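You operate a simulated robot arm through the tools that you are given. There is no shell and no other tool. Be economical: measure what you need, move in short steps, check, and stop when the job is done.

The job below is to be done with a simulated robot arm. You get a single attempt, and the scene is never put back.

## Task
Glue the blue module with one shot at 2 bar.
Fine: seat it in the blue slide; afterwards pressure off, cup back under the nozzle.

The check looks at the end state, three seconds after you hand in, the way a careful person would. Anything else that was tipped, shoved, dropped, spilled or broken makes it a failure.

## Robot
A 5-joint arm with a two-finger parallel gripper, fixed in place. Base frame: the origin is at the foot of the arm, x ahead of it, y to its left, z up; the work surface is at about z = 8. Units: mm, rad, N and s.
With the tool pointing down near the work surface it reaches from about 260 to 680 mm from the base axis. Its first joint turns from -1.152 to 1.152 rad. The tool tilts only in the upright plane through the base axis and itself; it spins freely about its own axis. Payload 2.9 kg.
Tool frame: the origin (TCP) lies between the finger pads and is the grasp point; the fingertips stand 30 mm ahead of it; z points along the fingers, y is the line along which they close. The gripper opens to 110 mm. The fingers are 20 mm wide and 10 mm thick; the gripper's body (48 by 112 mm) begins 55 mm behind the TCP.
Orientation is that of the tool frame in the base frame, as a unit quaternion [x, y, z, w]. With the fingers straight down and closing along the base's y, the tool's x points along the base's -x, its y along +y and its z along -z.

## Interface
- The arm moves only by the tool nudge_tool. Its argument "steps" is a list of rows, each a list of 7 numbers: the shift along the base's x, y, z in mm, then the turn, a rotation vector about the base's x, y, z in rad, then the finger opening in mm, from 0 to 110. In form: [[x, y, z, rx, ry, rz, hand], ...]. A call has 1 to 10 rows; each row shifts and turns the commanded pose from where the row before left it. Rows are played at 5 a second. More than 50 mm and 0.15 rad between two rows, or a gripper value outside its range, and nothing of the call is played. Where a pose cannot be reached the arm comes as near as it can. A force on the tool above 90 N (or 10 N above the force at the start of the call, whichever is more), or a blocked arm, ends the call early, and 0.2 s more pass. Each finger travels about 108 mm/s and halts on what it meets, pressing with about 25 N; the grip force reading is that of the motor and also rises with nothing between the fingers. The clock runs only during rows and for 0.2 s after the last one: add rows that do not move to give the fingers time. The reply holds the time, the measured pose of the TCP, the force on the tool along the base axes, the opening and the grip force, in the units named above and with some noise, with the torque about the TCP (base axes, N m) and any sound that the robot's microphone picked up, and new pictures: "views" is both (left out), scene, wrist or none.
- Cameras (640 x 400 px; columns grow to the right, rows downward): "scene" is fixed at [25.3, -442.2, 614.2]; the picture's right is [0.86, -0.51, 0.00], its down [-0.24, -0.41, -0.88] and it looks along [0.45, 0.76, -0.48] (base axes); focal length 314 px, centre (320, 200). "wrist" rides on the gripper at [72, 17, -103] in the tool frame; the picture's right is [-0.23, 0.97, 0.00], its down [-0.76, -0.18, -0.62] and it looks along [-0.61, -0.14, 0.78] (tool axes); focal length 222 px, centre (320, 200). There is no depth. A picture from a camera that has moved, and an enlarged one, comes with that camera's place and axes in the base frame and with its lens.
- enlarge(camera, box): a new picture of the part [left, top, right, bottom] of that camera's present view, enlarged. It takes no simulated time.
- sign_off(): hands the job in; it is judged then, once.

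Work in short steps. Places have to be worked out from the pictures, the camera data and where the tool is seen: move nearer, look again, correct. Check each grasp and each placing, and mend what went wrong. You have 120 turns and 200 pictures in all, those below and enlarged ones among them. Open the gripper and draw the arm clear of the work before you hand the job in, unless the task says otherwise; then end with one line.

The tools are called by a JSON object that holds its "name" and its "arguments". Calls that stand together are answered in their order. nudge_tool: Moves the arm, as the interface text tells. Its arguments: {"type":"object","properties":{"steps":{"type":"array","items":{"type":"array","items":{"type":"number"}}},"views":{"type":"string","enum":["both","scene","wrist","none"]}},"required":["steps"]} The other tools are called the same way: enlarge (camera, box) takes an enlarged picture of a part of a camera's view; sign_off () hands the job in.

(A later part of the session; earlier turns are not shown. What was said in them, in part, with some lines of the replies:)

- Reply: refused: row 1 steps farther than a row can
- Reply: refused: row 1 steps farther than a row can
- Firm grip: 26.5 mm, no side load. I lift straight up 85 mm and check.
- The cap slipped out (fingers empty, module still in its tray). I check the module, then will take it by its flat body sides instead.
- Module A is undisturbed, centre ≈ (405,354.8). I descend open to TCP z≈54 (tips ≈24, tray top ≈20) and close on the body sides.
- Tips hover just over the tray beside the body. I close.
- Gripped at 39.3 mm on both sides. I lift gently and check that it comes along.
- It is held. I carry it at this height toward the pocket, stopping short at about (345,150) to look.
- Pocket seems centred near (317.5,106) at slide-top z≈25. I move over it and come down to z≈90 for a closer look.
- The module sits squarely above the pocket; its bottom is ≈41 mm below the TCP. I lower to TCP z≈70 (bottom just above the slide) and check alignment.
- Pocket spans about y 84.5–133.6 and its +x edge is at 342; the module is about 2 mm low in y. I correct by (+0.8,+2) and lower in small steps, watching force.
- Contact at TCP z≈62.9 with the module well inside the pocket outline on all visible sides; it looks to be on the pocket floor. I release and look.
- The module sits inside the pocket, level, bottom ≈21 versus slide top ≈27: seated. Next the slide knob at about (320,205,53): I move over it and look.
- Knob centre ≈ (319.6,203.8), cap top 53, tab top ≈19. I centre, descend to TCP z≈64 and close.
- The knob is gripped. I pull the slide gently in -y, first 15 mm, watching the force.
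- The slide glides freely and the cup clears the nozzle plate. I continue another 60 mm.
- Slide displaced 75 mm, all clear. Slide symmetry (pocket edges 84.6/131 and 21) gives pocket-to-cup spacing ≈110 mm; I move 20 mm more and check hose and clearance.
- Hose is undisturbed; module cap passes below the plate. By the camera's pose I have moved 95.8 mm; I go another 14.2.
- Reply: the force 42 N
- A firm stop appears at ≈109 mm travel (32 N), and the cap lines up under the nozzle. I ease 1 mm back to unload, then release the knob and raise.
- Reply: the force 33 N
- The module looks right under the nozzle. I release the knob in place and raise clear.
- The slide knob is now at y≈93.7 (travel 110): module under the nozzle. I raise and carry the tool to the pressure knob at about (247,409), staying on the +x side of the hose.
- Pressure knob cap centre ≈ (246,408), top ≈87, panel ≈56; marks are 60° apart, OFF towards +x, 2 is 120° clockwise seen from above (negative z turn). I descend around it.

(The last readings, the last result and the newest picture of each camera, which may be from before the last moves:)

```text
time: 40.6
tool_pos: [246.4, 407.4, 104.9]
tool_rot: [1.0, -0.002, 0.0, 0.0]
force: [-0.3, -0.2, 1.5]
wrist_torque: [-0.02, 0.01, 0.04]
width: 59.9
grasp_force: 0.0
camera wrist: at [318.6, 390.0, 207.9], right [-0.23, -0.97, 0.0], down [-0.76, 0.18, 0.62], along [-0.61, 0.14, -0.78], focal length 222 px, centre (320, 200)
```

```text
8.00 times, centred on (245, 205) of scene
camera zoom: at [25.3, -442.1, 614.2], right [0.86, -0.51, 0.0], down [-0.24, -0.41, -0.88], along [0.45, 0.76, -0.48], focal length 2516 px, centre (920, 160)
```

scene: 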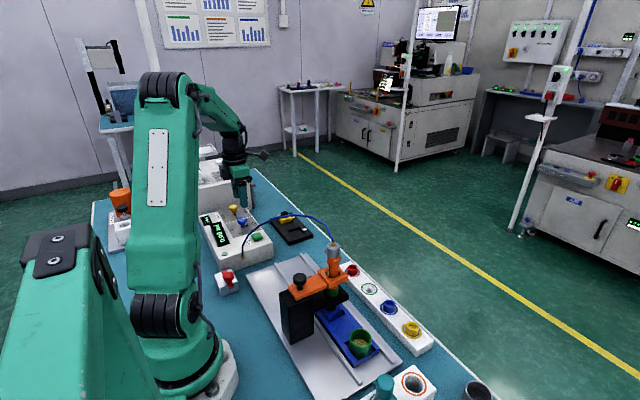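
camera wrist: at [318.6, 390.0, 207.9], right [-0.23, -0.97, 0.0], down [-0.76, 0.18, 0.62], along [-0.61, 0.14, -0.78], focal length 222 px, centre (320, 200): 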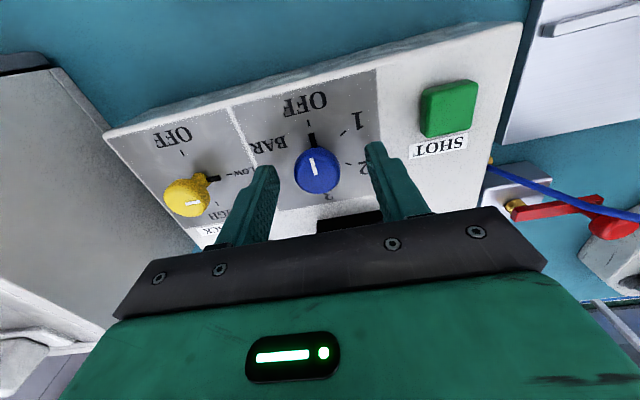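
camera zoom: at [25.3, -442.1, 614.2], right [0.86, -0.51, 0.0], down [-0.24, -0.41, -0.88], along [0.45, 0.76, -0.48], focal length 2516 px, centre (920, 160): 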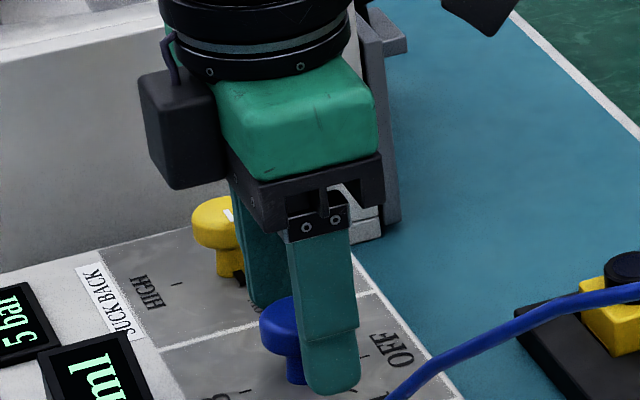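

Well centred. I lower 6 mm, close on the knob, then begin the turn in the next call.

{"name": "nudge_tool", "arguments": {"steps": [[0, 0.7, -6, 0, 0, 0, 60], [0, 0, 0, 0, 0, 0, 45], [0, 0, 0, 0, 0, 0, 30], [0, 0, 0, 0, 0, 0, 20], [0, 0, 0, 0, 0, 0, 20]], "views": "wrist"}}

{"name": "enlarge", "arguments": {"camera": "wrist", "box": [220, 80, 440, 240]}}

```text
time: 41.8
tool_pos: [246.7, 410.5, 97.6]
tool_rot: [1.0, -0.001, 0.001, -0.002]
force: [1.9, 16.8, -8.5]
wrist_torque: [0.32, -0.11, -0.02]
width: 29.6
grasp_force: 44.7
camera wrist: at [318.8, 391.8, 201.9], right [-0.23, -0.97, 0.0], down [-0.76, 0.18, 0.62], along [-0.61, 0.15, -0.78], focal length 222 px, centre (320, 200)
```

wrist: 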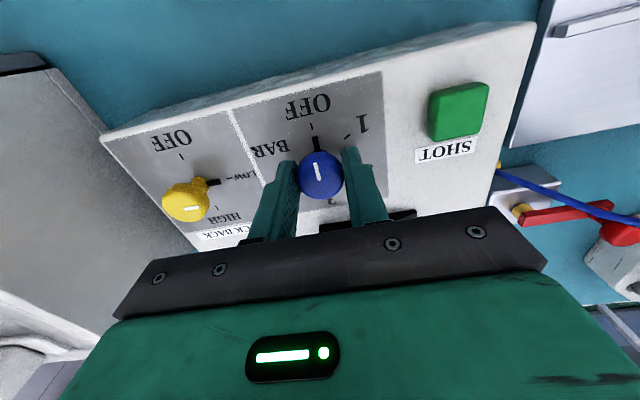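

```text
2.50 times, centred on (330, 160) of wrist
camera zoom: at [318.8, 391.8, 201.9], right [-0.23, -0.97, 0.0], down [-0.76, 0.18, 0.62], along [-0.61, 0.15, -0.78], focal length 555 px, centre (295, 300)
```

zoom: 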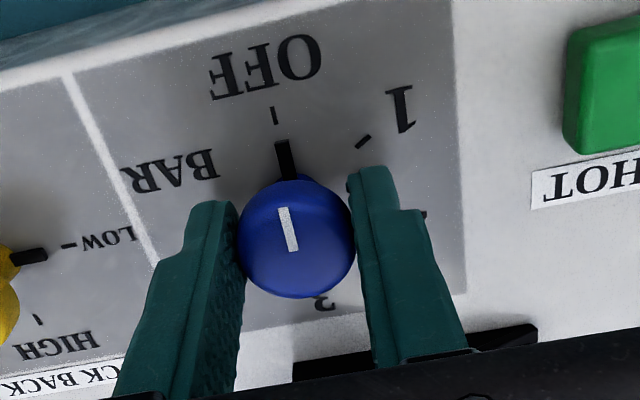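

Gripped at 29.6 mm, with the tool pulled ~2 mm toward +y; I take up that offset and turn a first 30° to see that the pointer follows.

{"name": "nudge_tool", "arguments": {"steps": [[0, 1.8, 0, 0, 0, 0, 20], [0, 0, 0, 0, 0, -0.14, 20], [0, 0, 0, 0, 0, -0.14, 20], [0, 0, 0, 0, 0, -0.14, 20], [0, 0, 0, 0, 0, -0.14, 20], [0, 0, 0, 0, 0, 0, 20]], "views": "none"}}

{"name": "enlarge", "arguments": {"camera": "wrist", "box": [220, 80, 440, 240]}}

{"name": "enlarge", "arguments": {"camera": "scene", "box": [205, 180, 275, 240]}}

```text
time: 43.2
tool_pos: [245.4, 410.7, 98.4]
tool_rot: [0.96, -0.279, -0.001, 0.004]
force: [-6.7, -27.1, 29.9]
wrist_torque: [-0.66, 0.27, 0.04]
width: 29.4
grasp_force: 44.7
```

```text
2.50 times, centred on (330, 160) of wrist
camera zoom: at [298.9, 356.3, 201.7], right [-0.71, -0.7, 0.01], down [-0.54, 0.56, 0.62], along [-0.44, 0.44, -0.78], focal length 555 px, centre (295, 300)
```

zoom: 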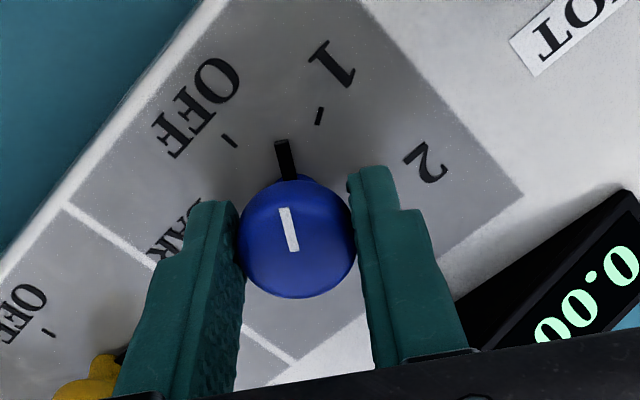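

```text
6.67 times, centred on (240, 210) of scene
camera zoom: at [25.2, -442.3, 614.1], right [0.86, -0.51, 0.0], down [-0.24, -0.41, -0.88], along [0.45, 0.76, -0.48], focal length 2097 px, centre (853, 133)
```

zoom: 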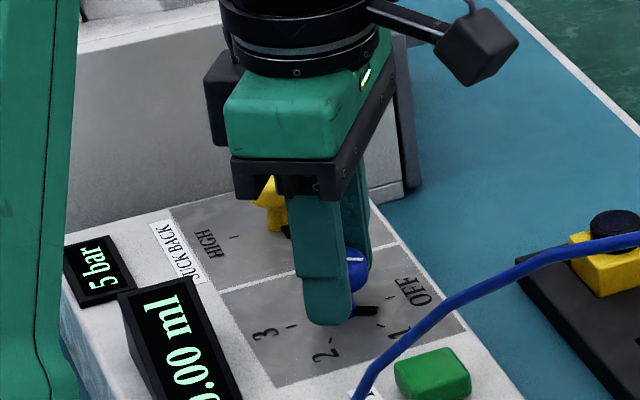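

The pointer follows the tool. I ease the lateral preload back 1 mm and keep turning.

{"name": "nudge_tool", "arguments": {"steps": [[0, -1, 0.5, 0, 0, 0, 20], [0, 0, 0, 0, 0, -0.14, 20], [0, 0, 0, 0, 0, -0.14, 20], [0, 0, 0, 0, 0, -0.14, 20], [0, 0, 0, 0, 0, -0.14, 20], [0, 0, 0, 0, 0, 0, 20]], "views": "none"}}

{"name": "enlarge", "arguments": {"camera": "wrist", "box": [220, 80, 440, 240]}}

```text
time: 44.6
tool_pos: [244.9, 409.2, 97.1]
tool_rot: [0.846, -0.533, -0.001, 0.004]
force: [-16.9, -23.3, 26.0]
wrist_torque: [-0.37, 0.49, 0.01]
width: 29.6
grasp_force: 45.1
```

```text
2.50 times, centred on (330, 160) of wrist
camera zoom: at [262.2, 336.7, 201.3], right [-0.98, -0.22, 0.01], down [-0.17, 0.77, 0.62], along [-0.14, 0.6, -0.79], focal length 555 px, centre (295, 300)
```

zoom: 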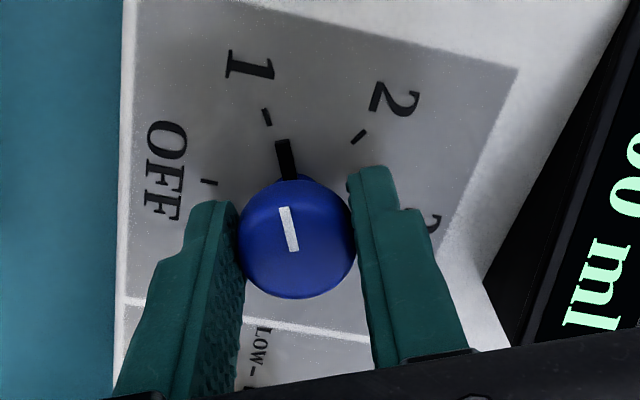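

Pointer is just past 1. I ease off the side load (-0.8,-1,+1) and turn the remaining 0.97 rad.

{"name": "nudge_tool", "arguments": {"steps": [[-0.8, -1, 1, 0, 0, 0, 20], [0, 0, 0, 0, 0, -0.139, 20], [0, 0, 0, 0, 0, -0.139, 20], [0, 0, 0, 0, 0, -0.139, 20], [0, 0, 0, 0, 0, -0.139, 20], [0, 0, 0, 0, 0, -0.139, 20], [0, 0, 0, 0, 0, -0.139, 20], [0, 0, 0, 0, 0, -0.14, 20], [0, 0, 0, 0, 0, 0, 20]], "views": "none"}}

{"name": "enlarge", "arguments": {"camera": "wrist", "box": [220, 80, 440, 240]}}

{"name": "enlarge", "arguments": {"camera": "scene", "box": [205, 180, 275, 240]}}

```text
time: 46.6
tool_pos: [244.7, 408.6, 97.4]
tool_rot: [-0.5, 0.866, 0.001, -0.001]
force: [-26.5, 12.6, -25.1]
wrist_torque: [-0.15, 0.58, 0.05]
width: 29.3
grasp_force: 45.1
```

```text
2.50 times, centred on (330, 160) of wrist
camera zoom: at [194.1, 354.6, 201.1], right [-0.73, 0.69, 0.0], down [0.54, 0.57, 0.62], along [0.43, 0.45, -0.78], focal length 555 px, centre (295, 300)
```

zoom: 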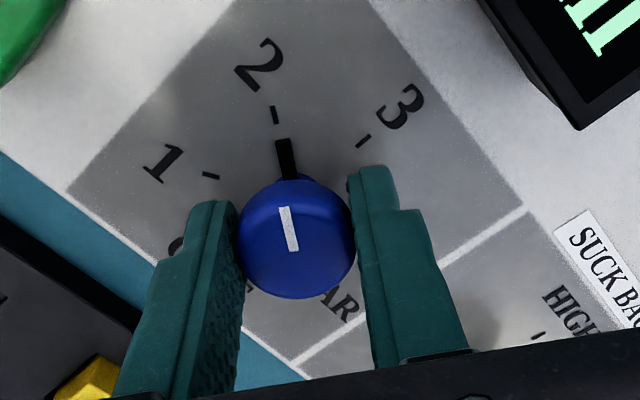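

```text
6.67 times, centred on (240, 210) of scene
camera zoom: at [25.4, -442.0, 614.3], right [0.86, -0.51, 0.0], down [-0.24, -0.41, -0.88], along [0.45, 0.76, -0.48], focal length 2097 px, centre (853, 133)
```

zoom: 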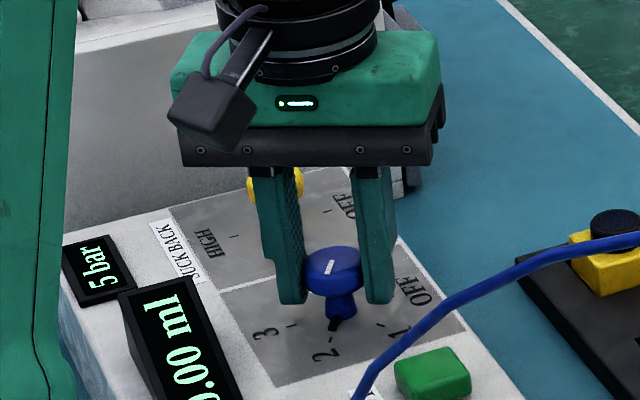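

Pointer is on 2. I release gently and rise.

{"name": "nudge_tool", "arguments": {"steps": [[-0.8, 0.4, -0.7, 0, 0, 0, 20], [0, 0, 0, 0, 0, 0, 32], [0, 0, 0, 0, 0, 0, 45], [0, 0, 0, 0, 0, 0, 60], [0, 0, 25, 0, 0, 0, 60], [0, 0, 25, 0, 0, 0, 60], [0, 0, 0, 0, 0, 0, 60]]}}

{"name": "enlarge", "arguments": {"camera": "wrist", "box": [180, 0, 460, 210]}}

{"name": "enlarge", "arguments": {"camera": "scene", "box": [195, 190, 285, 270]}}

```text
time: 48.2
tool_pos: [246.8, 409.1, 149.3]
tool_rot: [-0.499, 0.867, 0.0, 0.0]
force: [0.4, 0.1, -0.3]
wrist_torque: [0.01, 0.0, 0.01]
width: 59.7
grasp_force: 0.1
camera wrist: at [195.1, 354.5, 252.4], right [-0.73, 0.69, 0.0], down [0.54, 0.57, 0.62], along [0.43, 0.45, -0.78], focal length 222 px, centre (320, 200)
```

scene: 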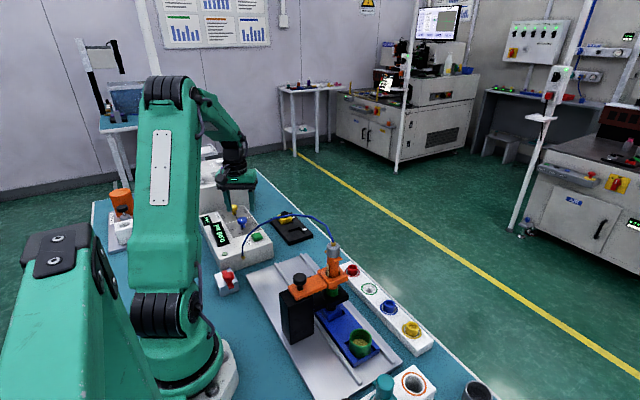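
wrist: 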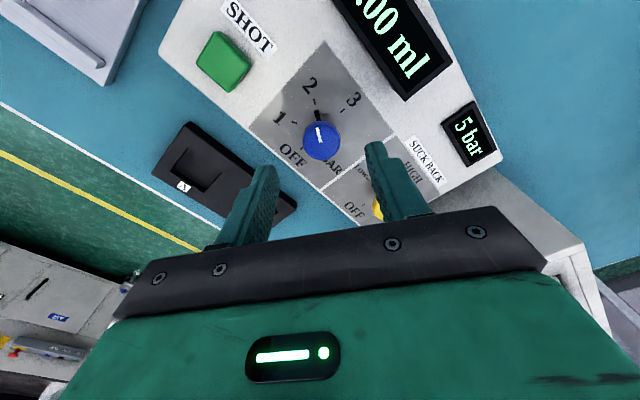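

```text
1.90 times, centred on (320, 105) of wrist
camera zoom: at [195.1, 354.5, 252.4], right [-0.73, 0.69, 0.0], down [0.54, 0.57, 0.62], along [0.43, 0.45, -0.78], focal length 423 px, centre (320, 381)
```

zoom: 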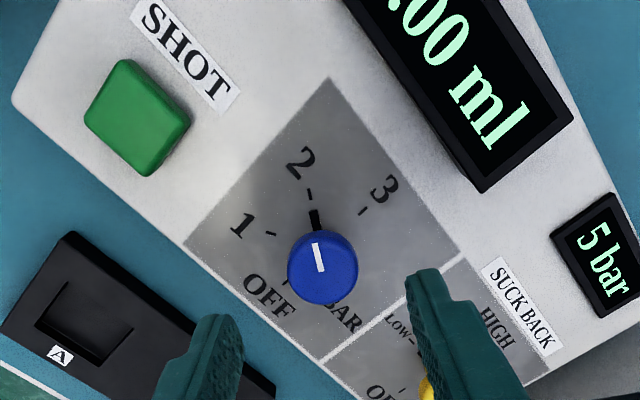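

```text
5.00 times, centred on (240, 230) of scene
camera zoom: at [25.3, -442.2, 614.2], right [0.86, -0.51, 0.0], down [-0.24, -0.41, -0.88], along [0.45, 0.76, -0.48], focal length 1573 px, centre (720, 50)
```

zoom: 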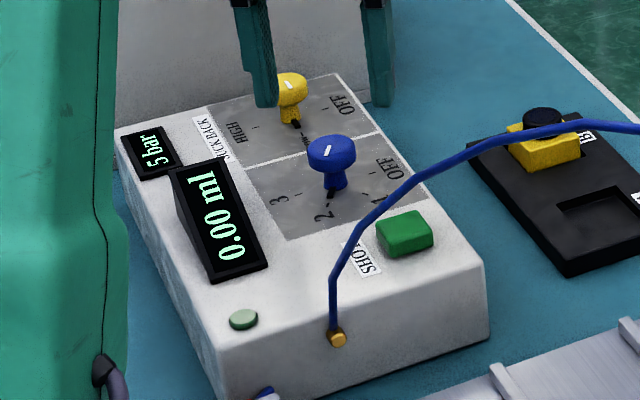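

The ready lamp is lit and the knob is at 2. SHOT button centre ≈ (260.5,323.5), top ≈67. I close the fingers and move above it.

{"name": "nudge_tool", "arguments": {"steps": [[4, -28, 0, 0, 0, 0, 30], [5, -29, 0, 0, 0, 0, 0], [5, -28.5, 0, 0, 0, 0, 0], [0, 0, -30, 0, 0, 0, 0], [0, 0, 0, 0, 0, 0, 0]]}}

{"name": "enlarge", "arguments": {"camera": "wrist", "box": [220, 60, 420, 220]}}

{"name": "enlarge", "arguments": {"camera": "scene", "box": [205, 180, 295, 260]}}

```text
time: 49.4
tool_pos: [258.6, 324.2, 117.5]
tool_rot: [-0.498, 0.867, 0.0, 0.0]
force: [-1.2, -0.6, -0.2]
wrist_torque: [-0.02, 0.0, 0.01]
width: 0.2
grasp_force: 25.2
camera wrist: at [207.1, 269.6, 220.5], right [-0.73, 0.69, 0.0], down [0.54, 0.57, 0.62], along [0.43, 0.45, -0.78], focal length 222 px, centre (320, 200)
```

scene: 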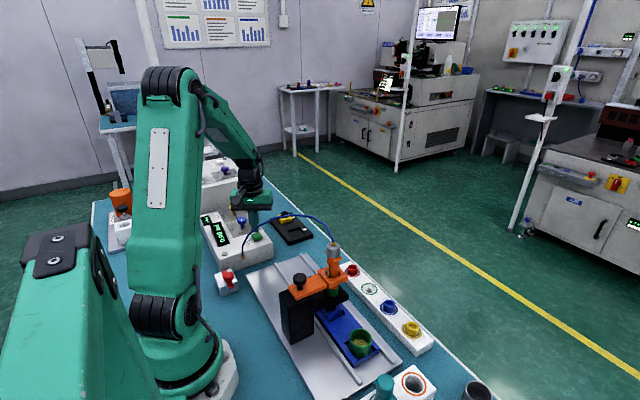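
wrist: 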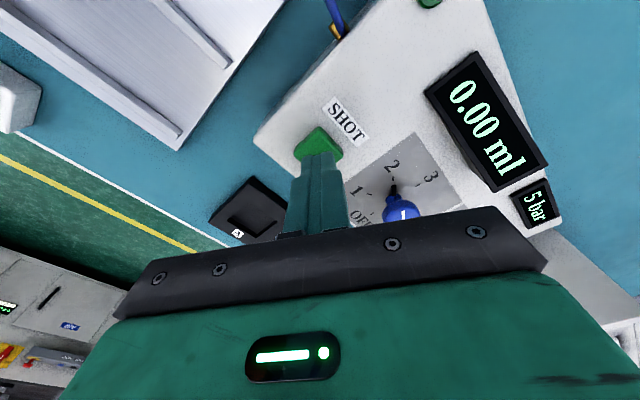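

```text
2.50 times, centred on (320, 140) of wrist
camera zoom: at [207.1, 269.6, 220.5], right [-0.73, 0.69, 0.0], down [0.54, 0.57, 0.62], along [0.43, 0.45, -0.78], focal length 555 px, centre (320, 350)
```

zoom: 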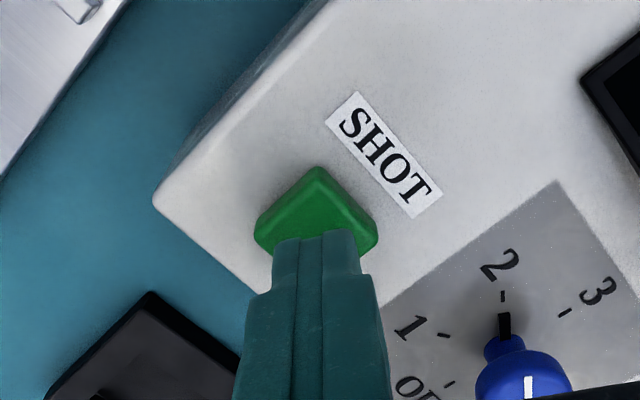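

```text
5.00 times, centred on (250, 220) of scene
camera zoom: at [25.3, -442.2, 614.2], right [0.86, -0.51, 0.0], down [-0.24, -0.41, -0.88], along [0.45, 0.76, -0.48], focal length 1573 px, centre (670, 100)
```

zoom: 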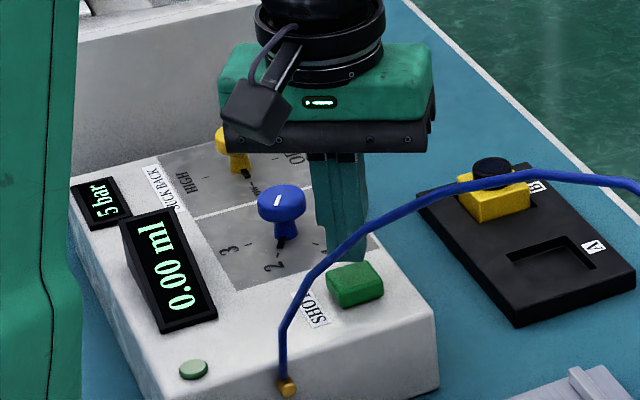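

Aligned over the button. I lower to just above it, then press in small steps.

{"name": "nudge_tool", "arguments": {"steps": [[0.5, 0, -10, 0, 0, 0, 0], [0, 0, -6, 0, 0, 0, 0], [0, 0, 0, 0, 0, 0, 0]], "views": "none"}}

{"name": "enlarge", "arguments": {"camera": "scene", "box": [225, 205, 285, 260]}}

```text
time: 50.2
tool_pos: [257.7, 325.0, 102.2]
tool_rot: [-0.499, 0.867, 0.0, 0.0]
force: [0.8, 0.3, 1.3]
wrist_torque: [0.03, -0.04, 0.02]
width: 0.0
grasp_force: 25.3
```

```text
7.27 times, centred on (255, 232) of scene
camera zoom: at [25.3, -442.2, 614.2], right [0.86, -0.51, 0.0], down [-0.24, -0.41, -0.88], along [0.45, 0.76, -0.48], focal length 2287 px, centre (793, -36)
```

zoom: 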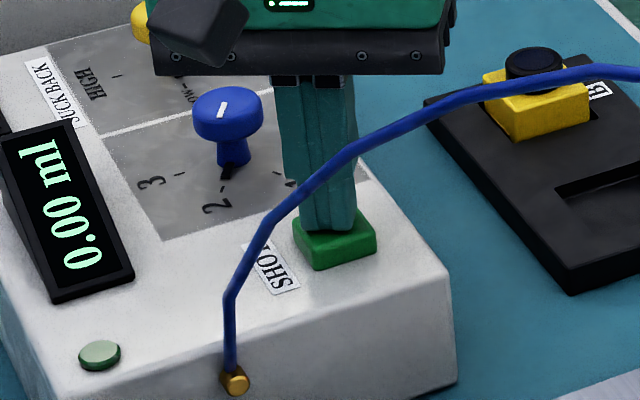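

Tips hover about 4–5 mm over the button. I press down 2 mm at a time.

{"name": "nudge_tool", "arguments": {"steps": [[0, 0, -2, 0, 0, 0, 0], [0, 0, -2, 0, 0, 0, 0], [0, 0, -1, 0, 0, 0, 0]], "views": "none"}}

```text
time: 51.0
tool_pos: [258.3, 324.8, 97.1]
tool_rot: [-0.498, 0.867, 0.0, 0.0]
force: [-3.2, -4.3, 10.9]
wrist_torque: [-0.17, 0.12, 0.0]
width: 0.1
grasp_force: 25.1
heard: click
```

A click was heard. I check the display before releasing.

{"name": "enlarge", "arguments": {"camera": "scene", "box": [205, 205, 285, 260]}}

{"name": "enlarge", "arguments": {"camera": "scene", "box": [290, 270, 380, 350]}}

```text
7.27 times, centred on (245, 232) of scene
camera zoom: at [25.3, -442.2, 614.1], right [0.86, -0.51, 0.0], down [-0.24, -0.41, -0.88], along [0.45, 0.76, -0.48], focal length 2287 px, centre (866, -36)
```

zoom: 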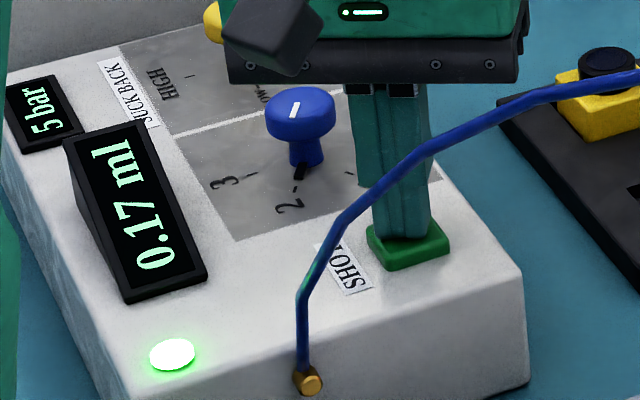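

```text
5.00 times, centred on (335, 310) of scene
camera zoom: at [25.3, -442.2, 614.1], right [0.86, -0.51, 0.0], down [-0.24, -0.41, -0.88], along [0.45, 0.76, -0.48], focal length 1573 px, centre (245, -350)
```

zoom: 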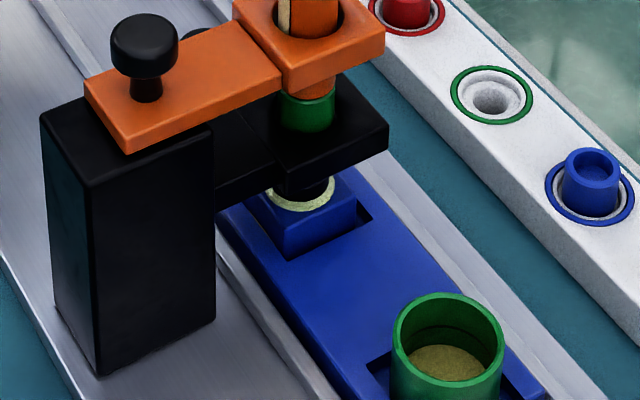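

Dispensing runs: 0.17 ml, lamp lit, and glue forms a ring around the cap. I lift off the button and wait, keeping the pressure at 2 until the shot ends.

{"name": "nudge_tool", "arguments": {"steps": [[0, 0, 5, 0, 0, 0, 0], [0, 0, 5, 0, 0, 0, 0]], "views": "none"}}

{"name": "enlarge", "arguments": {"camera": "scene", "box": [205, 205, 285, 260]}}

{"name": "enlarge", "arguments": {"camera": "scene", "box": [310, 290, 350, 325]}}

```text
time: 51.6
tool_pos: [259.2, 324.4, 107.7]
tool_rot: [-0.498, 0.867, 0.001, -0.001]
force: [0.3, -0.6, -0.2]
wrist_torque: [-0.02, -0.01, -0.01]
width: 0.0
grasp_force: 25.0
```

```text
7.27 times, centred on (245, 232) of scene
camera zoom: at [25.3, -442.1, 614.2], right [0.86, -0.51, 0.0], down [-0.24, -0.41, -0.88], along [0.45, 0.76, -0.48], focal length 2287 px, centre (866, -36)
```

zoom: 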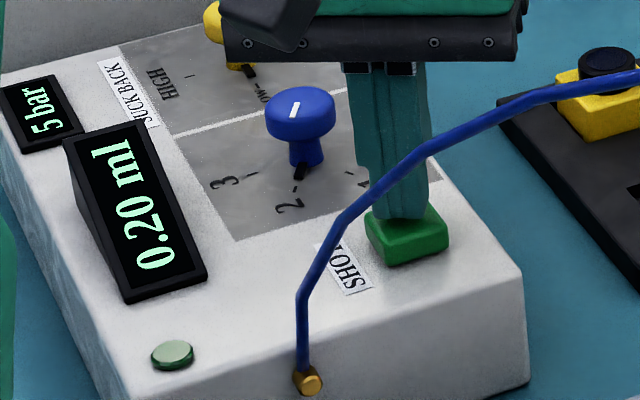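

```text
11.43 times, centred on (330, 308) of scene
camera zoom: at [25.3, -442.1, 614.2], right [0.86, -0.51, 0.0], down [-0.24, -0.41, -0.88], along [0.45, 0.76, -0.48], focal length 3594 px, centre (206, -1029)
```

zoom: 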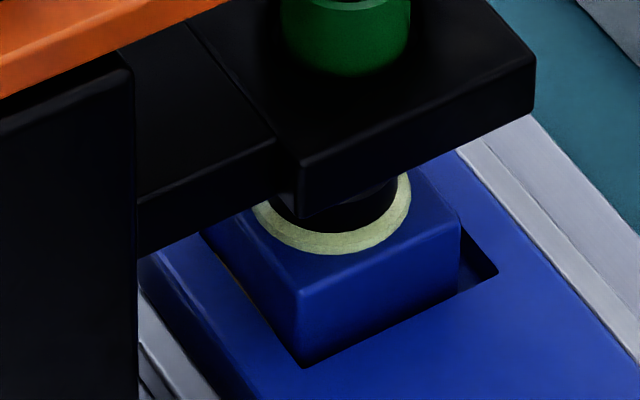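

The shot is complete: 0.20 ml, a clean glue ring around the cap. Now pressure off: I return above the pressure knob with fingers open.

{"name": "nudge_tool", "arguments": {"steps": [[0, 0, 40, 0, 0, 0, 0], [-5, 28, 0, 0, 0, 0, 60], [-5, 28, 0, 0, 0, 0, 60], [-5, 29, 0, 0, 0, 0, 60], [0, 0, -40, 0, 0, 0, 60], [0, 0, 0, 0, 0, 0, 60]], "views": "wrist"}}

{"name": "enlarge", "arguments": {"camera": "wrist", "box": [220, 80, 440, 240]}}

```text
time: 53.0
tool_pos: [243.4, 406.7, 105.3]
tool_rot: [-0.498, 0.867, 0.001, 0.0]
force: [0.5, -0.2, -0.6]
wrist_torque: [-0.01, -0.04, 0.05]
width: 60.1
grasp_force: 0.0
camera wrist: at [193.3, 351.9, 209.1], right [-0.73, 0.69, 0.0], down [0.54, 0.57, 0.62], along [0.43, 0.45, -0.78], focal length 222 px, centre (320, 200)
```

wrist: 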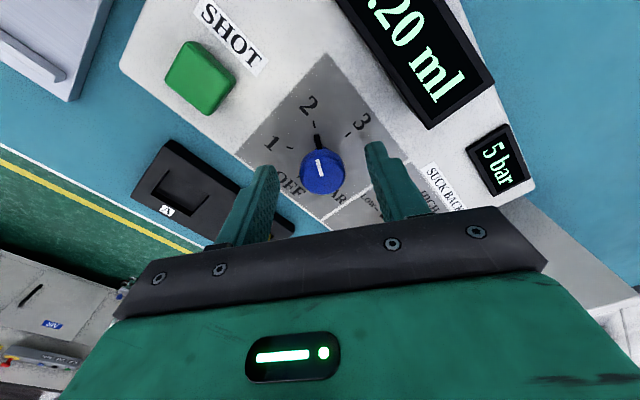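

```text
2.50 times, centred on (330, 160) of wrist
camera zoom: at [193.3, 351.9, 209.1], right [-0.73, 0.69, 0.0], down [0.54, 0.57, 0.62], along [0.43, 0.45, -0.78], focal length 555 px, centre (295, 300)
```

zoom: 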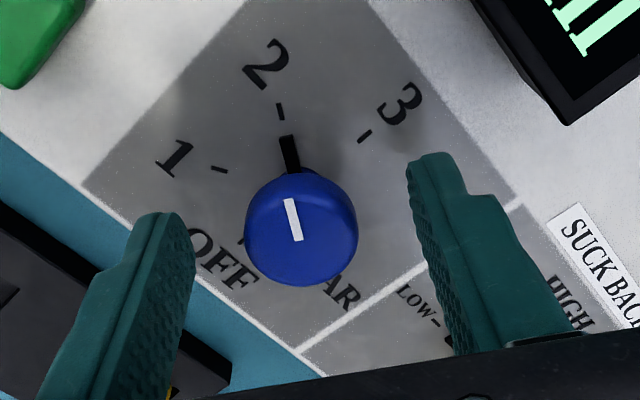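

Knob slightly off-centre; I correct by about (0,+2.4), lower 7 mm and close.

{"name": "nudge_tool", "arguments": {"steps": [[0, 2.4, -7, 0, 0, 0, 60], [0, 0, 0, 0, 0, 0, 45], [0, 0, 0, 0, 0, 0, 30], [0, 0, 0, 0, 0, 0, 20], [0, 0, 0, 0, 0, 0, 20]], "views": "none"}}

{"name": "enlarge", "arguments": {"camera": "wrist", "box": [220, 80, 440, 240]}}

```text
time: 54.2
tool_pos: [244.8, 409.5, 98.7]
tool_rot: [-0.498, 0.867, 0.0, 0.0]
force: [6.7, -1.2, -3.0]
wrist_torque: [-0.17, -0.04, -0.01]
width: 29.4
grasp_force: 45.2
```

```text
2.50 times, centred on (330, 160) of wrist
camera zoom: at [193.8, 354.6, 202.4], right [-0.73, 0.69, 0.0], down [0.54, 0.57, 0.62], along [0.43, 0.45, -0.78], focal length 555 px, centre (295, 300)
```

zoom: 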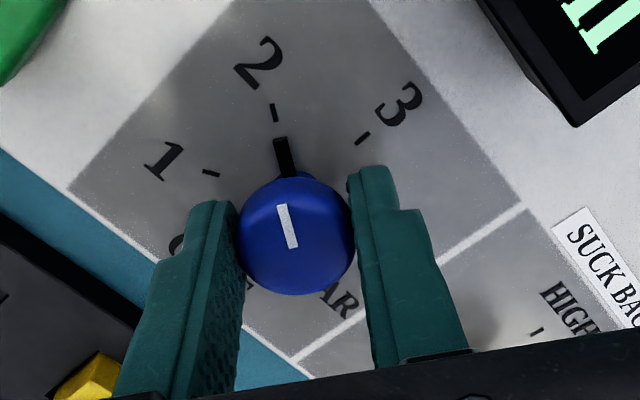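

Clean grip. I turn back counter-clockwise, first 60°.

{"name": "nudge_tool", "arguments": {"steps": [[0, 0, 0, 0, 0, 0.1496, 20], [0, 0, 0, 0, 0, 0.1496, 20], [0, 0, 0, 0, 0, 0.1496, 20], [0, 0, 0, 0, 0, 0.1496, 20], [0, 0, 0, 0, 0, 0.1496, 20], [0, 0, 0, 0, 0, 0.1496, 20], [0, 0, 0, 0, 0, 0.1496, 20], [0, 0, 0, 0, 0, 0, 20]], "views": "none"}}

{"name": "enlarge", "arguments": {"camera": "wrist", "box": [220, 80, 440, 240]}}

```text
time: 56.0
tool_pos: [243.9, 410.3, 97.7]
tool_rot: [0.866, -0.501, 0.0, 0.001]
force: [18.3, -15.8, -18.7]
wrist_torque: [-0.51, -0.27, 0.03]
width: 29.2
grasp_force: 44.9
```

```text
2.50 times, centred on (330, 160) of wrist
camera zoom: at [266.3, 339.2, 202.8], right [-0.96, -0.29, 0.0], down [-0.22, 0.75, 0.62], along [-0.18, 0.6, -0.78], focal length 555 px, centre (295, 300)
```

zoom: 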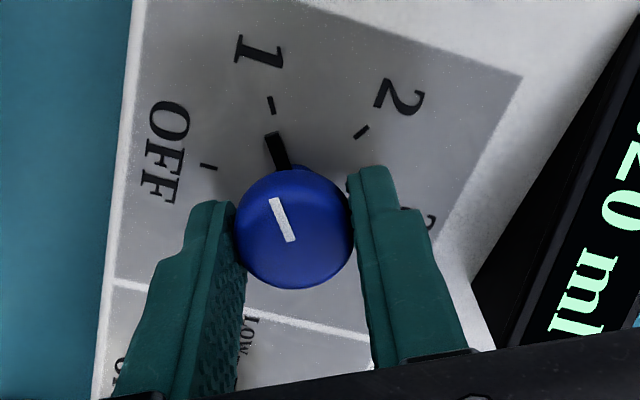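

At 1, following well. I unload slightly and turn the remaining 60°.

{"name": "nudge_tool", "arguments": {"steps": [[0.6, -0.5, -0.5, 0, 0, 0, 20], [0, 0, 0, 0, 0, 0.1496, 20], [0, 0, 0, 0, 0, 0.1496, 20], [0, 0, 0, 0, 0, 0.1496, 20], [0, 0, 0, 0, 0, 0.1496, 20], [0, 0, 0, 0, 0, 0.1496, 20], [0, 0, 0, 0, 0, 0.1496, 20], [0, 0, 0, 0, 0, 0.1496, 20], [0, 0, 0, 0, 0, 0, 20]], "views": "none"}}

{"name": "enlarge", "arguments": {"camera": "wrist", "box": [220, 80, 440, 240]}}

{"name": "enlarge", "arguments": {"camera": "scene", "box": [195, 190, 285, 260]}}

```text
time: 58.0
tool_pos: [244.9, 411.5, 99.1]
tool_rot: [1.0, -0.002, -0.001, 0.001]
force: [-4.4, -21.6, 1.9]
wrist_torque: [-0.4, 0.0, -0.41]
width: 29.2
grasp_force: 44.6
```

```text
2.50 times, centred on (330, 160) of wrist
camera zoom: at [318.3, 392.8, 202.6], right [-0.23, -0.97, 0.0], down [-0.76, 0.18, 0.62], along [-0.61, 0.14, -0.78], focal length 555 px, centre (295, 300)
```

zoom: 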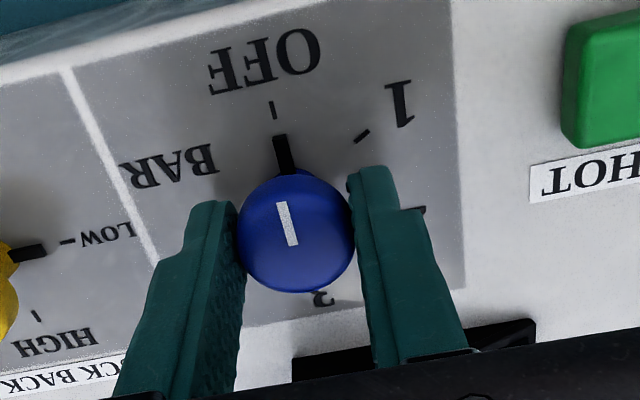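

```text
5.71 times, centred on (240, 225) of scene
camera zoom: at [25.3, -442.2, 614.2], right [0.86, -0.51, 0.0], down [-0.24, -0.41, -0.88], along [0.45, 0.76, -0.48], focal length 1797 px, centre (777, 57)
```

zoom: 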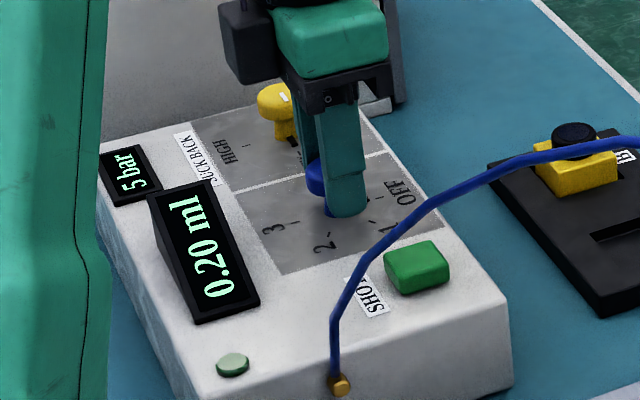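

Knob is back at OFF against its stop. I release, rise and verify.

{"name": "nudge_tool", "arguments": {"steps": [[0, -0.8, 0, 0, 0, 0, 20], [0, 0, 0, 0, 0, 0, 32], [0, 0, 0, 0, 0, 0, 45], [0, 0, 0, 0, 0, 0, 60], [0, 0, 25, 0, 0, 0, 60], [0, 0, 30, 0, 0, 0, 60], [0, 0, 25, 0, 0, 0, 60], [0, 0, 0, 0, 0, 0, 60]], "views": "wrist"}}

{"name": "enlarge", "arguments": {"camera": "wrist", "box": [220, 40, 440, 200]}}

{"name": "enlarge", "arguments": {"camera": "scene", "box": [195, 190, 285, 260]}}

```text
time: 59.8
tool_pos: [243.4, 410.8, 179.4]
tool_rot: [1.0, -0.002, 0.0, 0.0]
force: [0.8, -0.3, -1.1]
wrist_torque: [-0.02, 0.03, 0.02]
width: 59.7
grasp_force: 0.1
camera wrist: at [316.5, 393.2, 282.7], right [-0.23, -0.97, 0.0], down [-0.76, 0.18, 0.62], along [-0.61, 0.14, -0.78], focal length 222 px, centre (320, 200)
```

wrist: 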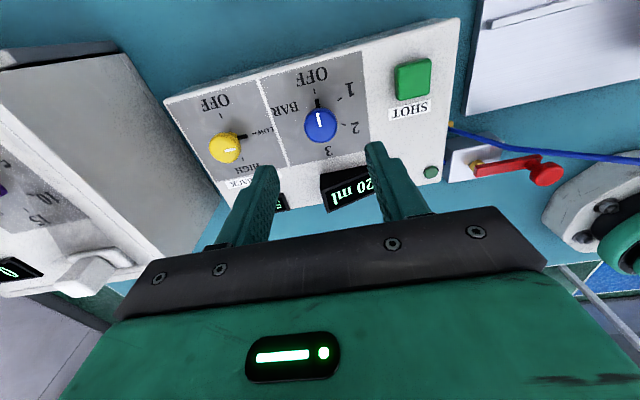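

```text
2.50 times, centred on (330, 120) of wrist
camera zoom: at [316.5, 393.2, 282.7], right [-0.23, -0.97, 0.0], down [-0.76, 0.18, 0.62], along [-0.61, 0.14, -0.78], focal length 555 px, centre (295, 400)
```

zoom: 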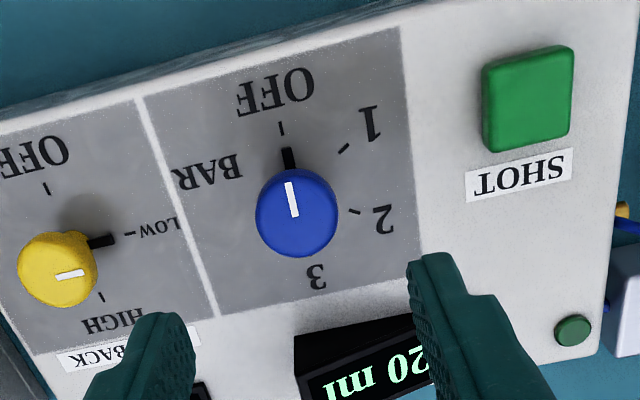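

```text
5.71 times, centred on (240, 225) of scene
camera zoom: at [25.3, -442.2, 614.2], right [0.86, -0.51, 0.0], down [-0.24, -0.41, -0.88], along [0.45, 0.76, -0.48], focal length 1797 px, centre (777, 57)
```

zoom: 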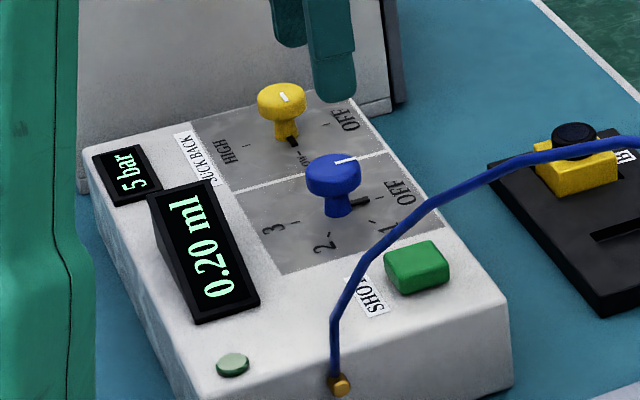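

Pressure is OFF, suck-back untouched at LOW. Now I go back to the slide knob at about (321,94) by the same route.

{"name": "nudge_tool", "arguments": {"steps": [[40, -22, 0, 0, 0, 0, 60], [32, -32, 0, 0, 0, 0, 60], [20, -42, 0, 0, 0, 0, 60], [0, -45, 0, 0, 0, 0, 60], [0, -45, 0, 0, 0, 0, 60], [0, -45, 0, 0, 0, 0, 60], [-4, -35, -25, 0, 0, 0, 60], [-6, -28, -25, 0, 0, 0, 60], [-5, -20, -25, 0, 0, 0, 60], [0, 0, 0, 0, 0, 0, 60]]}}

{"name": "enlarge", "arguments": {"camera": "wrist", "box": [240, 60, 560, 240]}}

```text
time: 62.0
tool_pos: [322.3, 97.7, 105.3]
tool_rot: [1.0, -0.001, 0.001, -0.001]
force: [-0.4, -0.2, 0.0]
wrist_torque: [0.0, 0.0, -0.02]
width: 60.2
grasp_force: 0.1
camera wrist: at [394.8, 79.8, 208.9], right [-0.23, -0.97, 0.0], down [-0.76, 0.18, 0.62], along [-0.61, 0.14, -0.78], focal length 222 px, centre (320, 200)
```

scene: 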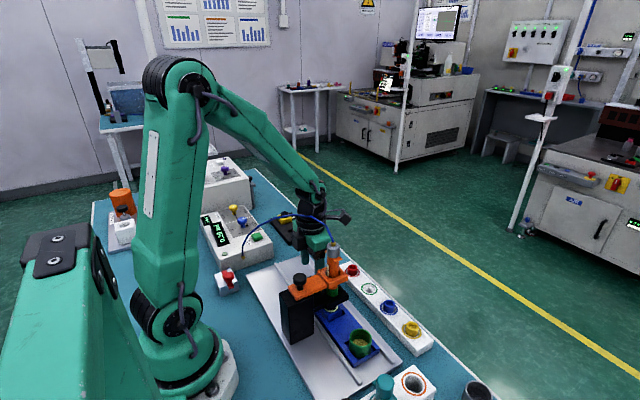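
wrist: 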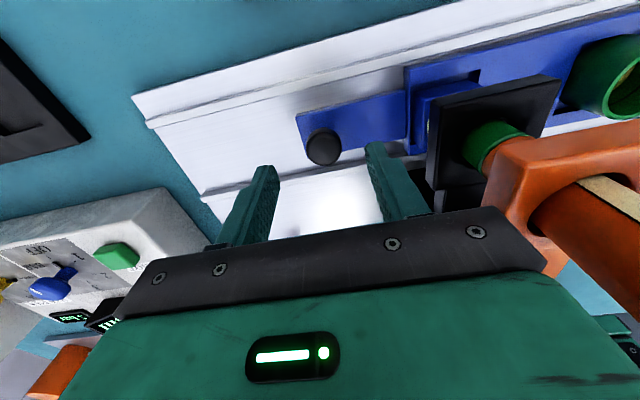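

```text
2.00 times, centred on (400, 150) of wrist
camera zoom: at [394.8, 79.8, 208.9], right [-0.23, -0.97, 0.0], down [-0.76, 0.18, 0.62], along [-0.61, 0.14, -0.78], focal length 444 px, centre (160, 300)
```

zoom: 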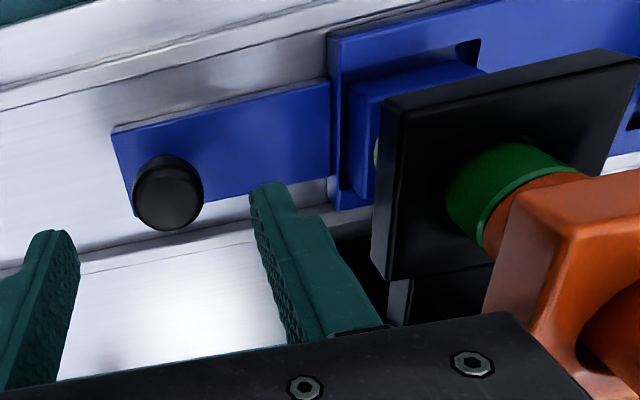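

Knob at ≈ (321.5,93). I shift (-1.5,-4), descend to z≈64.5 and close.

{"name": "nudge_tool", "arguments": {"steps": [[-1.5, -4, 0, 0, 0, 0, 60], [0, 0, -20, 0, 0, 0, 60], [0, 0, -20.5, 0, 0, 0, 60], [0, 0, 0, 0, 0, 0, 45], [0, 0, 0, 0, 0, 0, 30], [0, 0, 0, 0, 0, 0, 15], [0, 0, 0, 0, 0, 0, 15]], "views": "wrist"}}

```text
time: 63.6
tool_pos: [320.1, 93.2, 62.8]
tool_rot: [1.0, -0.002, 0.0, 0.0]
force: [-4.4, 32.1, -8.8]
wrist_torque: [0.49, -0.21, 0.02]
width: 31.5
grasp_force: 16.2
camera wrist: at [392.8, 74.7, 167.0], right [-0.23, -0.97, 0.0], down [-0.76, 0.18, 0.62], along [-0.61, 0.14, -0.78], focal length 222 px, centre (320, 200)
```

wrist: 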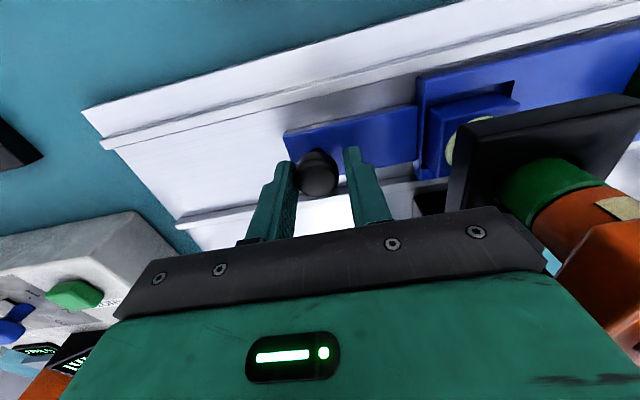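

The +y finger presses the knob against the stop; I shift the tool +2.3 in y so both fingers close, then check.

{"name": "nudge_tool", "arguments": {"steps": [[0, 2.3, 0.5, 0, 0, 0, 15], [0, 0, 0, 0, 0, 0, 15], [0, 0, 0, 0, 0, 0, 15]], "views": "none"}}

```text
time: 64.4
tool_pos: [319.7, 93.9, 65.1]
tool_rot: [1.0, -0.002, -0.001, 0.0]
force: [-0.8, 25.9, -9.2]
wrist_torque: [0.49, 0.29, -0.04]
width: 27.3
grasp_force: 44.8
```

Both fingers hold (27.3 mm). I draw the slide back in +y, first 30 mm, gently.

{"name": "nudge_tool", "arguments": {"steps": [[0, 3, 0, 0, 0, 0, 15], [0, 5, 0, 0, 0, 0, 15], [0, 7, 0, 0, 0, 0, 15], [0, 7, 0, 0, 0, 0, 15], [0, 8, 0, 0, 0, 0, 15], [0, 0, 0, 0, 0, 0, 15]], "views": "wrist"}}

{"name": "enlarge", "arguments": {"camera": "wrist", "box": [300, 40, 640, 240]}}

```text
time: 65.8
tool_pos: [319.4, 125.7, 64.6]
tool_rot: [1.0, -0.002, 0.001, 0.0]
force: [9.4, -0.1, -7.5]
wrist_torque: [0.03, -0.82, -0.01]
width: 27.1
grasp_force: 44.8
camera wrist: at [392.7, 107.2, 168.3], right [-0.23, -0.97, 0.0], down [-0.76, 0.18, 0.62], along [-0.61, 0.14, -0.78], focal length 222 px, centre (320, 200)
```

wrist: 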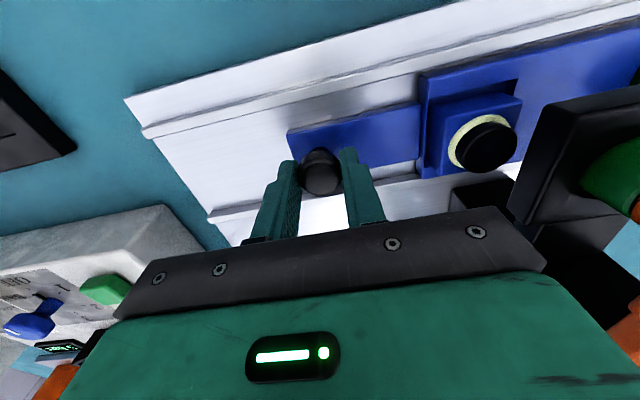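

```text
1.88 times, centred on (470, 140) of wrist
camera zoom: at [392.7, 107.2, 168.3], right [-0.23, -0.97, 0.0], down [-0.76, 0.18, 0.62], along [-0.61, 0.14, -0.78], focal length 418 px, centre (38, 313)
```

zoom: 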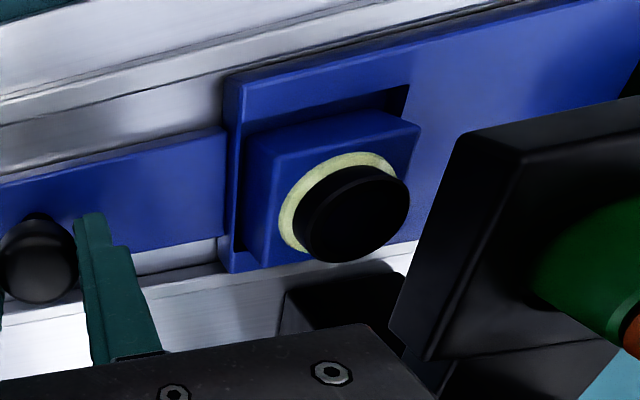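

A full even ring of glue. I continue 70 mm back.

{"name": "nudge_tool", "arguments": {"steps": [[0, 8, 0, 0, 0, 0, 15], [0, 9, 0, 0, 0, 0, 15], [0, 9, 0, 0, 0, 0, 15], [0, 9, 0, 0, 0, 0, 15], [0, 9, 0, 0, 0, 0, 15], [0, 9, 0, 0, 0, 0, 15], [0, 9, 0, 0, 0, 0, 15], [0, 8, 0, 0, 0, 0, 15], [0, 0, 0, 0, 0, 0, 15]], "views": "none"}}

{"name": "enlarge", "arguments": {"camera": "scene", "box": [280, 255, 370, 335]}}

```text
time: 67.8
tool_pos: [319.8, 195.2, 65.3]
tool_rot: [1.0, -0.001, 0.0, 0.001]
force: [1.9, 1.0, 10.3]
wrist_torque: [0.04, -0.38, -0.07]
width: 27.3
grasp_force: 45.2
```

```text
5.00 times, centred on (325, 295) of scene
camera zoom: at [25.3, -442.2, 614.2], right [0.86, -0.51, 0.0], down [-0.24, -0.41, -0.88], along [0.45, 0.76, -0.48], focal length 1573 px, centre (295, -275)
```

zoom: 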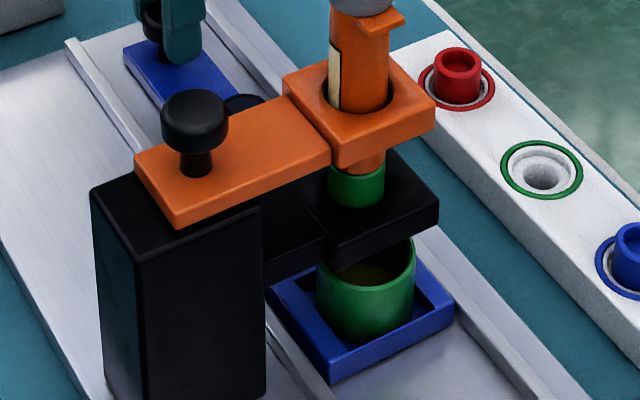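

About 8.5 mm remain; I move up to the end stop gently.

{"name": "nudge_tool", "arguments": {"steps": [[0, 3, 0, 0, 0, 0, 15], [0, 3, 0, 0, 0, 0, 15], [0, 2.5, 0, 0, 0, 0, 15], [0, 0, 0, 0, 0, 0, 15]], "views": "wrist"}}

{"name": "enlarge", "arguments": {"camera": "scene", "box": [310, 270, 360, 330]}}

```text
time: 68.8
tool_pos: [320.2, 202.2, 64.5]
tool_rot: [1.0, -0.002, 0.0, 0.0]
force: [-1.2, 1.5, 12.2]
wrist_torque: [0.05, -0.3, -0.04]
width: 27.2
grasp_force: 44.3
camera wrist: at [392.8, 185.4, 168.1], right [-0.23, -0.97, 0.0], down [-0.76, 0.18, 0.62], along [-0.61, 0.14, -0.78], focal length 222 px, centre (320, 200)
```

wrist: 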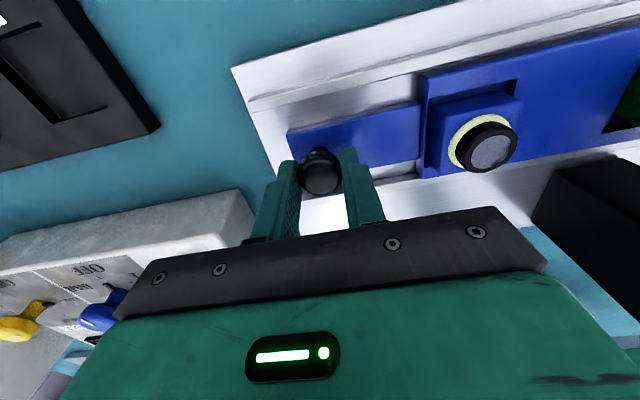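

```text
6.67 times, centred on (335, 300) of scene
camera zoom: at [25.2, -442.2, 614.2], right [0.86, -0.51, 0.0], down [-0.24, -0.41, -0.88], along [0.45, 0.76, -0.48], focal length 2097 px, centre (220, -467)
```

zoom: 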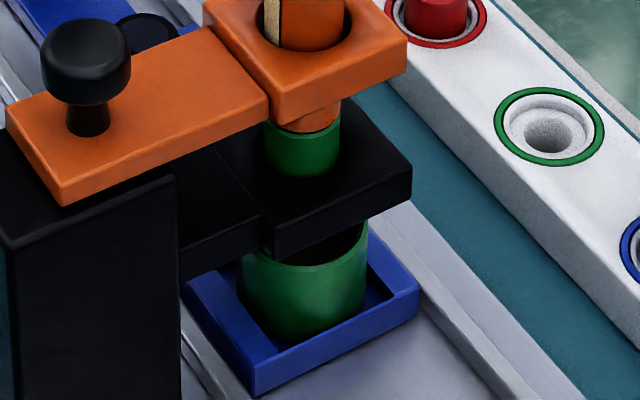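

Compared with the start view the slide is ~1.5 mm short. I nudge +1.5 and watch the force.

{"name": "nudge_tool", "arguments": {"steps": [[0, 1, 0, 0, 0, 0, 15], [0, 0.7, 0, 0, 0, 0, 15], [0, 0, 0, 0, 0, 0, 15]], "views": "none"}}

{"name": "enlarge", "arguments": {"camera": "scene", "box": [310, 270, 360, 330]}}

```text
time: 69.6
tool_pos: [320.5, 205.6, 64.6]
tool_rot: [1.0, -0.002, 0.0, 0.0]
force: [0.9, -2.1, 12.8]
wrist_torque: [-0.04, 0.09, -0.03]
width: 27.2
grasp_force: 44.7
```

```text
6.67 times, centred on (335, 300) of scene
camera zoom: at [25.2, -442.2, 614.2], right [0.86, -0.51, 0.0], down [-0.24, -0.41, -0.88], along [0.45, 0.76, -0.48], focal length 2097 px, centre (220, -467)
```

zoom: 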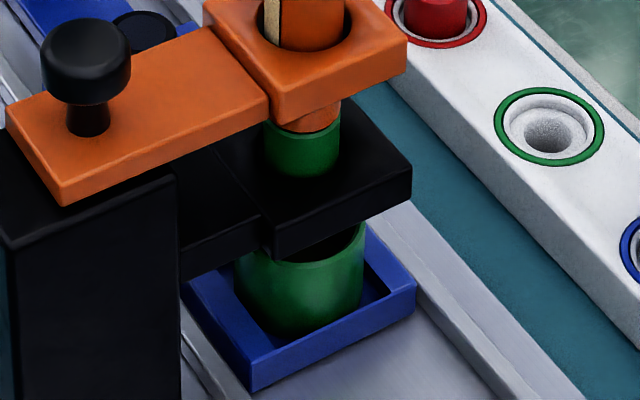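

This matches the start view exactly. I release the knob and rise clear.

{"name": "nudge_tool", "arguments": {"steps": [[0, 0, -0.4, 0, 0, 0, 15], [0, 0, 0, 0, 0, 0, 30], [0, 0, 0, 0, 0, 0, 45], [0, 0, 0, 0, 0, 0, 60], [0, 0, 20, 0, 0, 0, 60], [0, 0, 30, 0, 0, 0, 60], [5, 20, 40, 0, 0, 0, 60], [5, 20, 40, 0, 0, 0, 60], [5, 20, 40, 0, 0, 0, 60]]}}

{"name": "enlarge", "arguments": {"camera": "scene", "box": [265, 225, 375, 335]}}

{"name": "enlarge", "arguments": {"camera": "wrist", "box": [320, 0, 640, 200]}}

```text
time: 71.6
tool_pos: [335.3, 265.7, 236.7]
tool_rot: [1.0, -0.002, -0.001, 0.0]
force: [0.7, -0.5, 0.0]
wrist_torque: [0.0, 0.0, 0.01]
width: 59.7
grasp_force: 0.0
camera wrist: at [408.4, 247.2, 340.4], right [-0.23, -0.97, 0.0], down [-0.76, 0.18, 0.62], along [-0.61, 0.14, -0.78], focal length 222 px, centre (320, 200)
```

scene: 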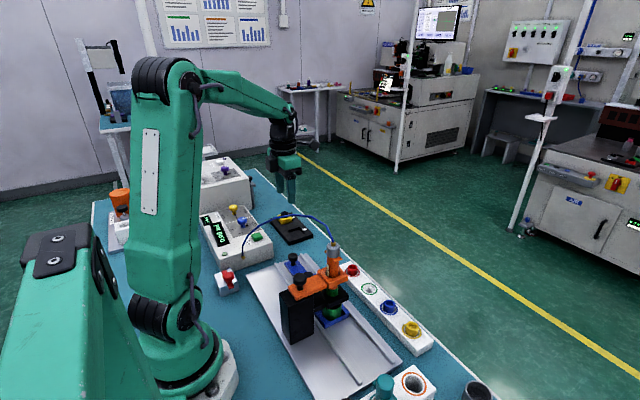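
wrist: 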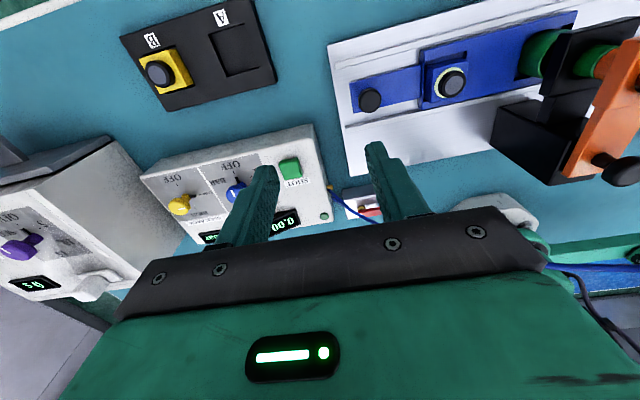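

```text
3.64 times, centred on (320, 280) of scene
camera zoom: at [25.3, -442.2, 614.2], right [0.86, -0.51, 0.0], down [-0.24, -0.41, -0.88], along [0.45, 0.76, -0.48], focal length 1144 px, centre (320, -91)
```

zoom: 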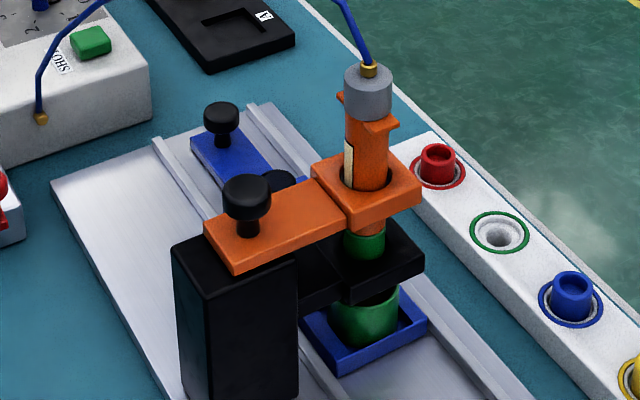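

```text
2.00 times, centred on (480, 100) of wrist
camera zoom: at [408.4, 247.2, 340.4], right [-0.23, -0.97, 0.0], down [-0.76, 0.18, 0.62], along [-0.61, 0.14, -0.78], focal length 444 px, centre (0, 400)
```

zoom: 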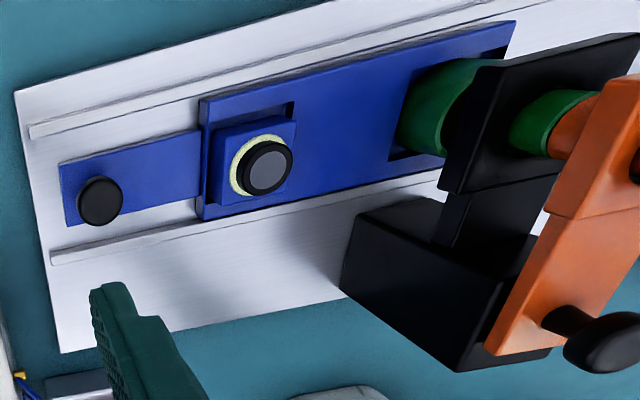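

The module is seated with a clean glue ring, the pressure is at OFF, the cup is under the nozzle, the other parts look undisturbed, and the gripper is open and clear. I hand in.

{"name": "sign_off", "arguments": {}}

```text
The job is handed in.
```

I glued the blue module with one shot at 2 bar (0.20 ml). It is seated in the blue slide, the pressure is off, and the cup is back under the nozzle.
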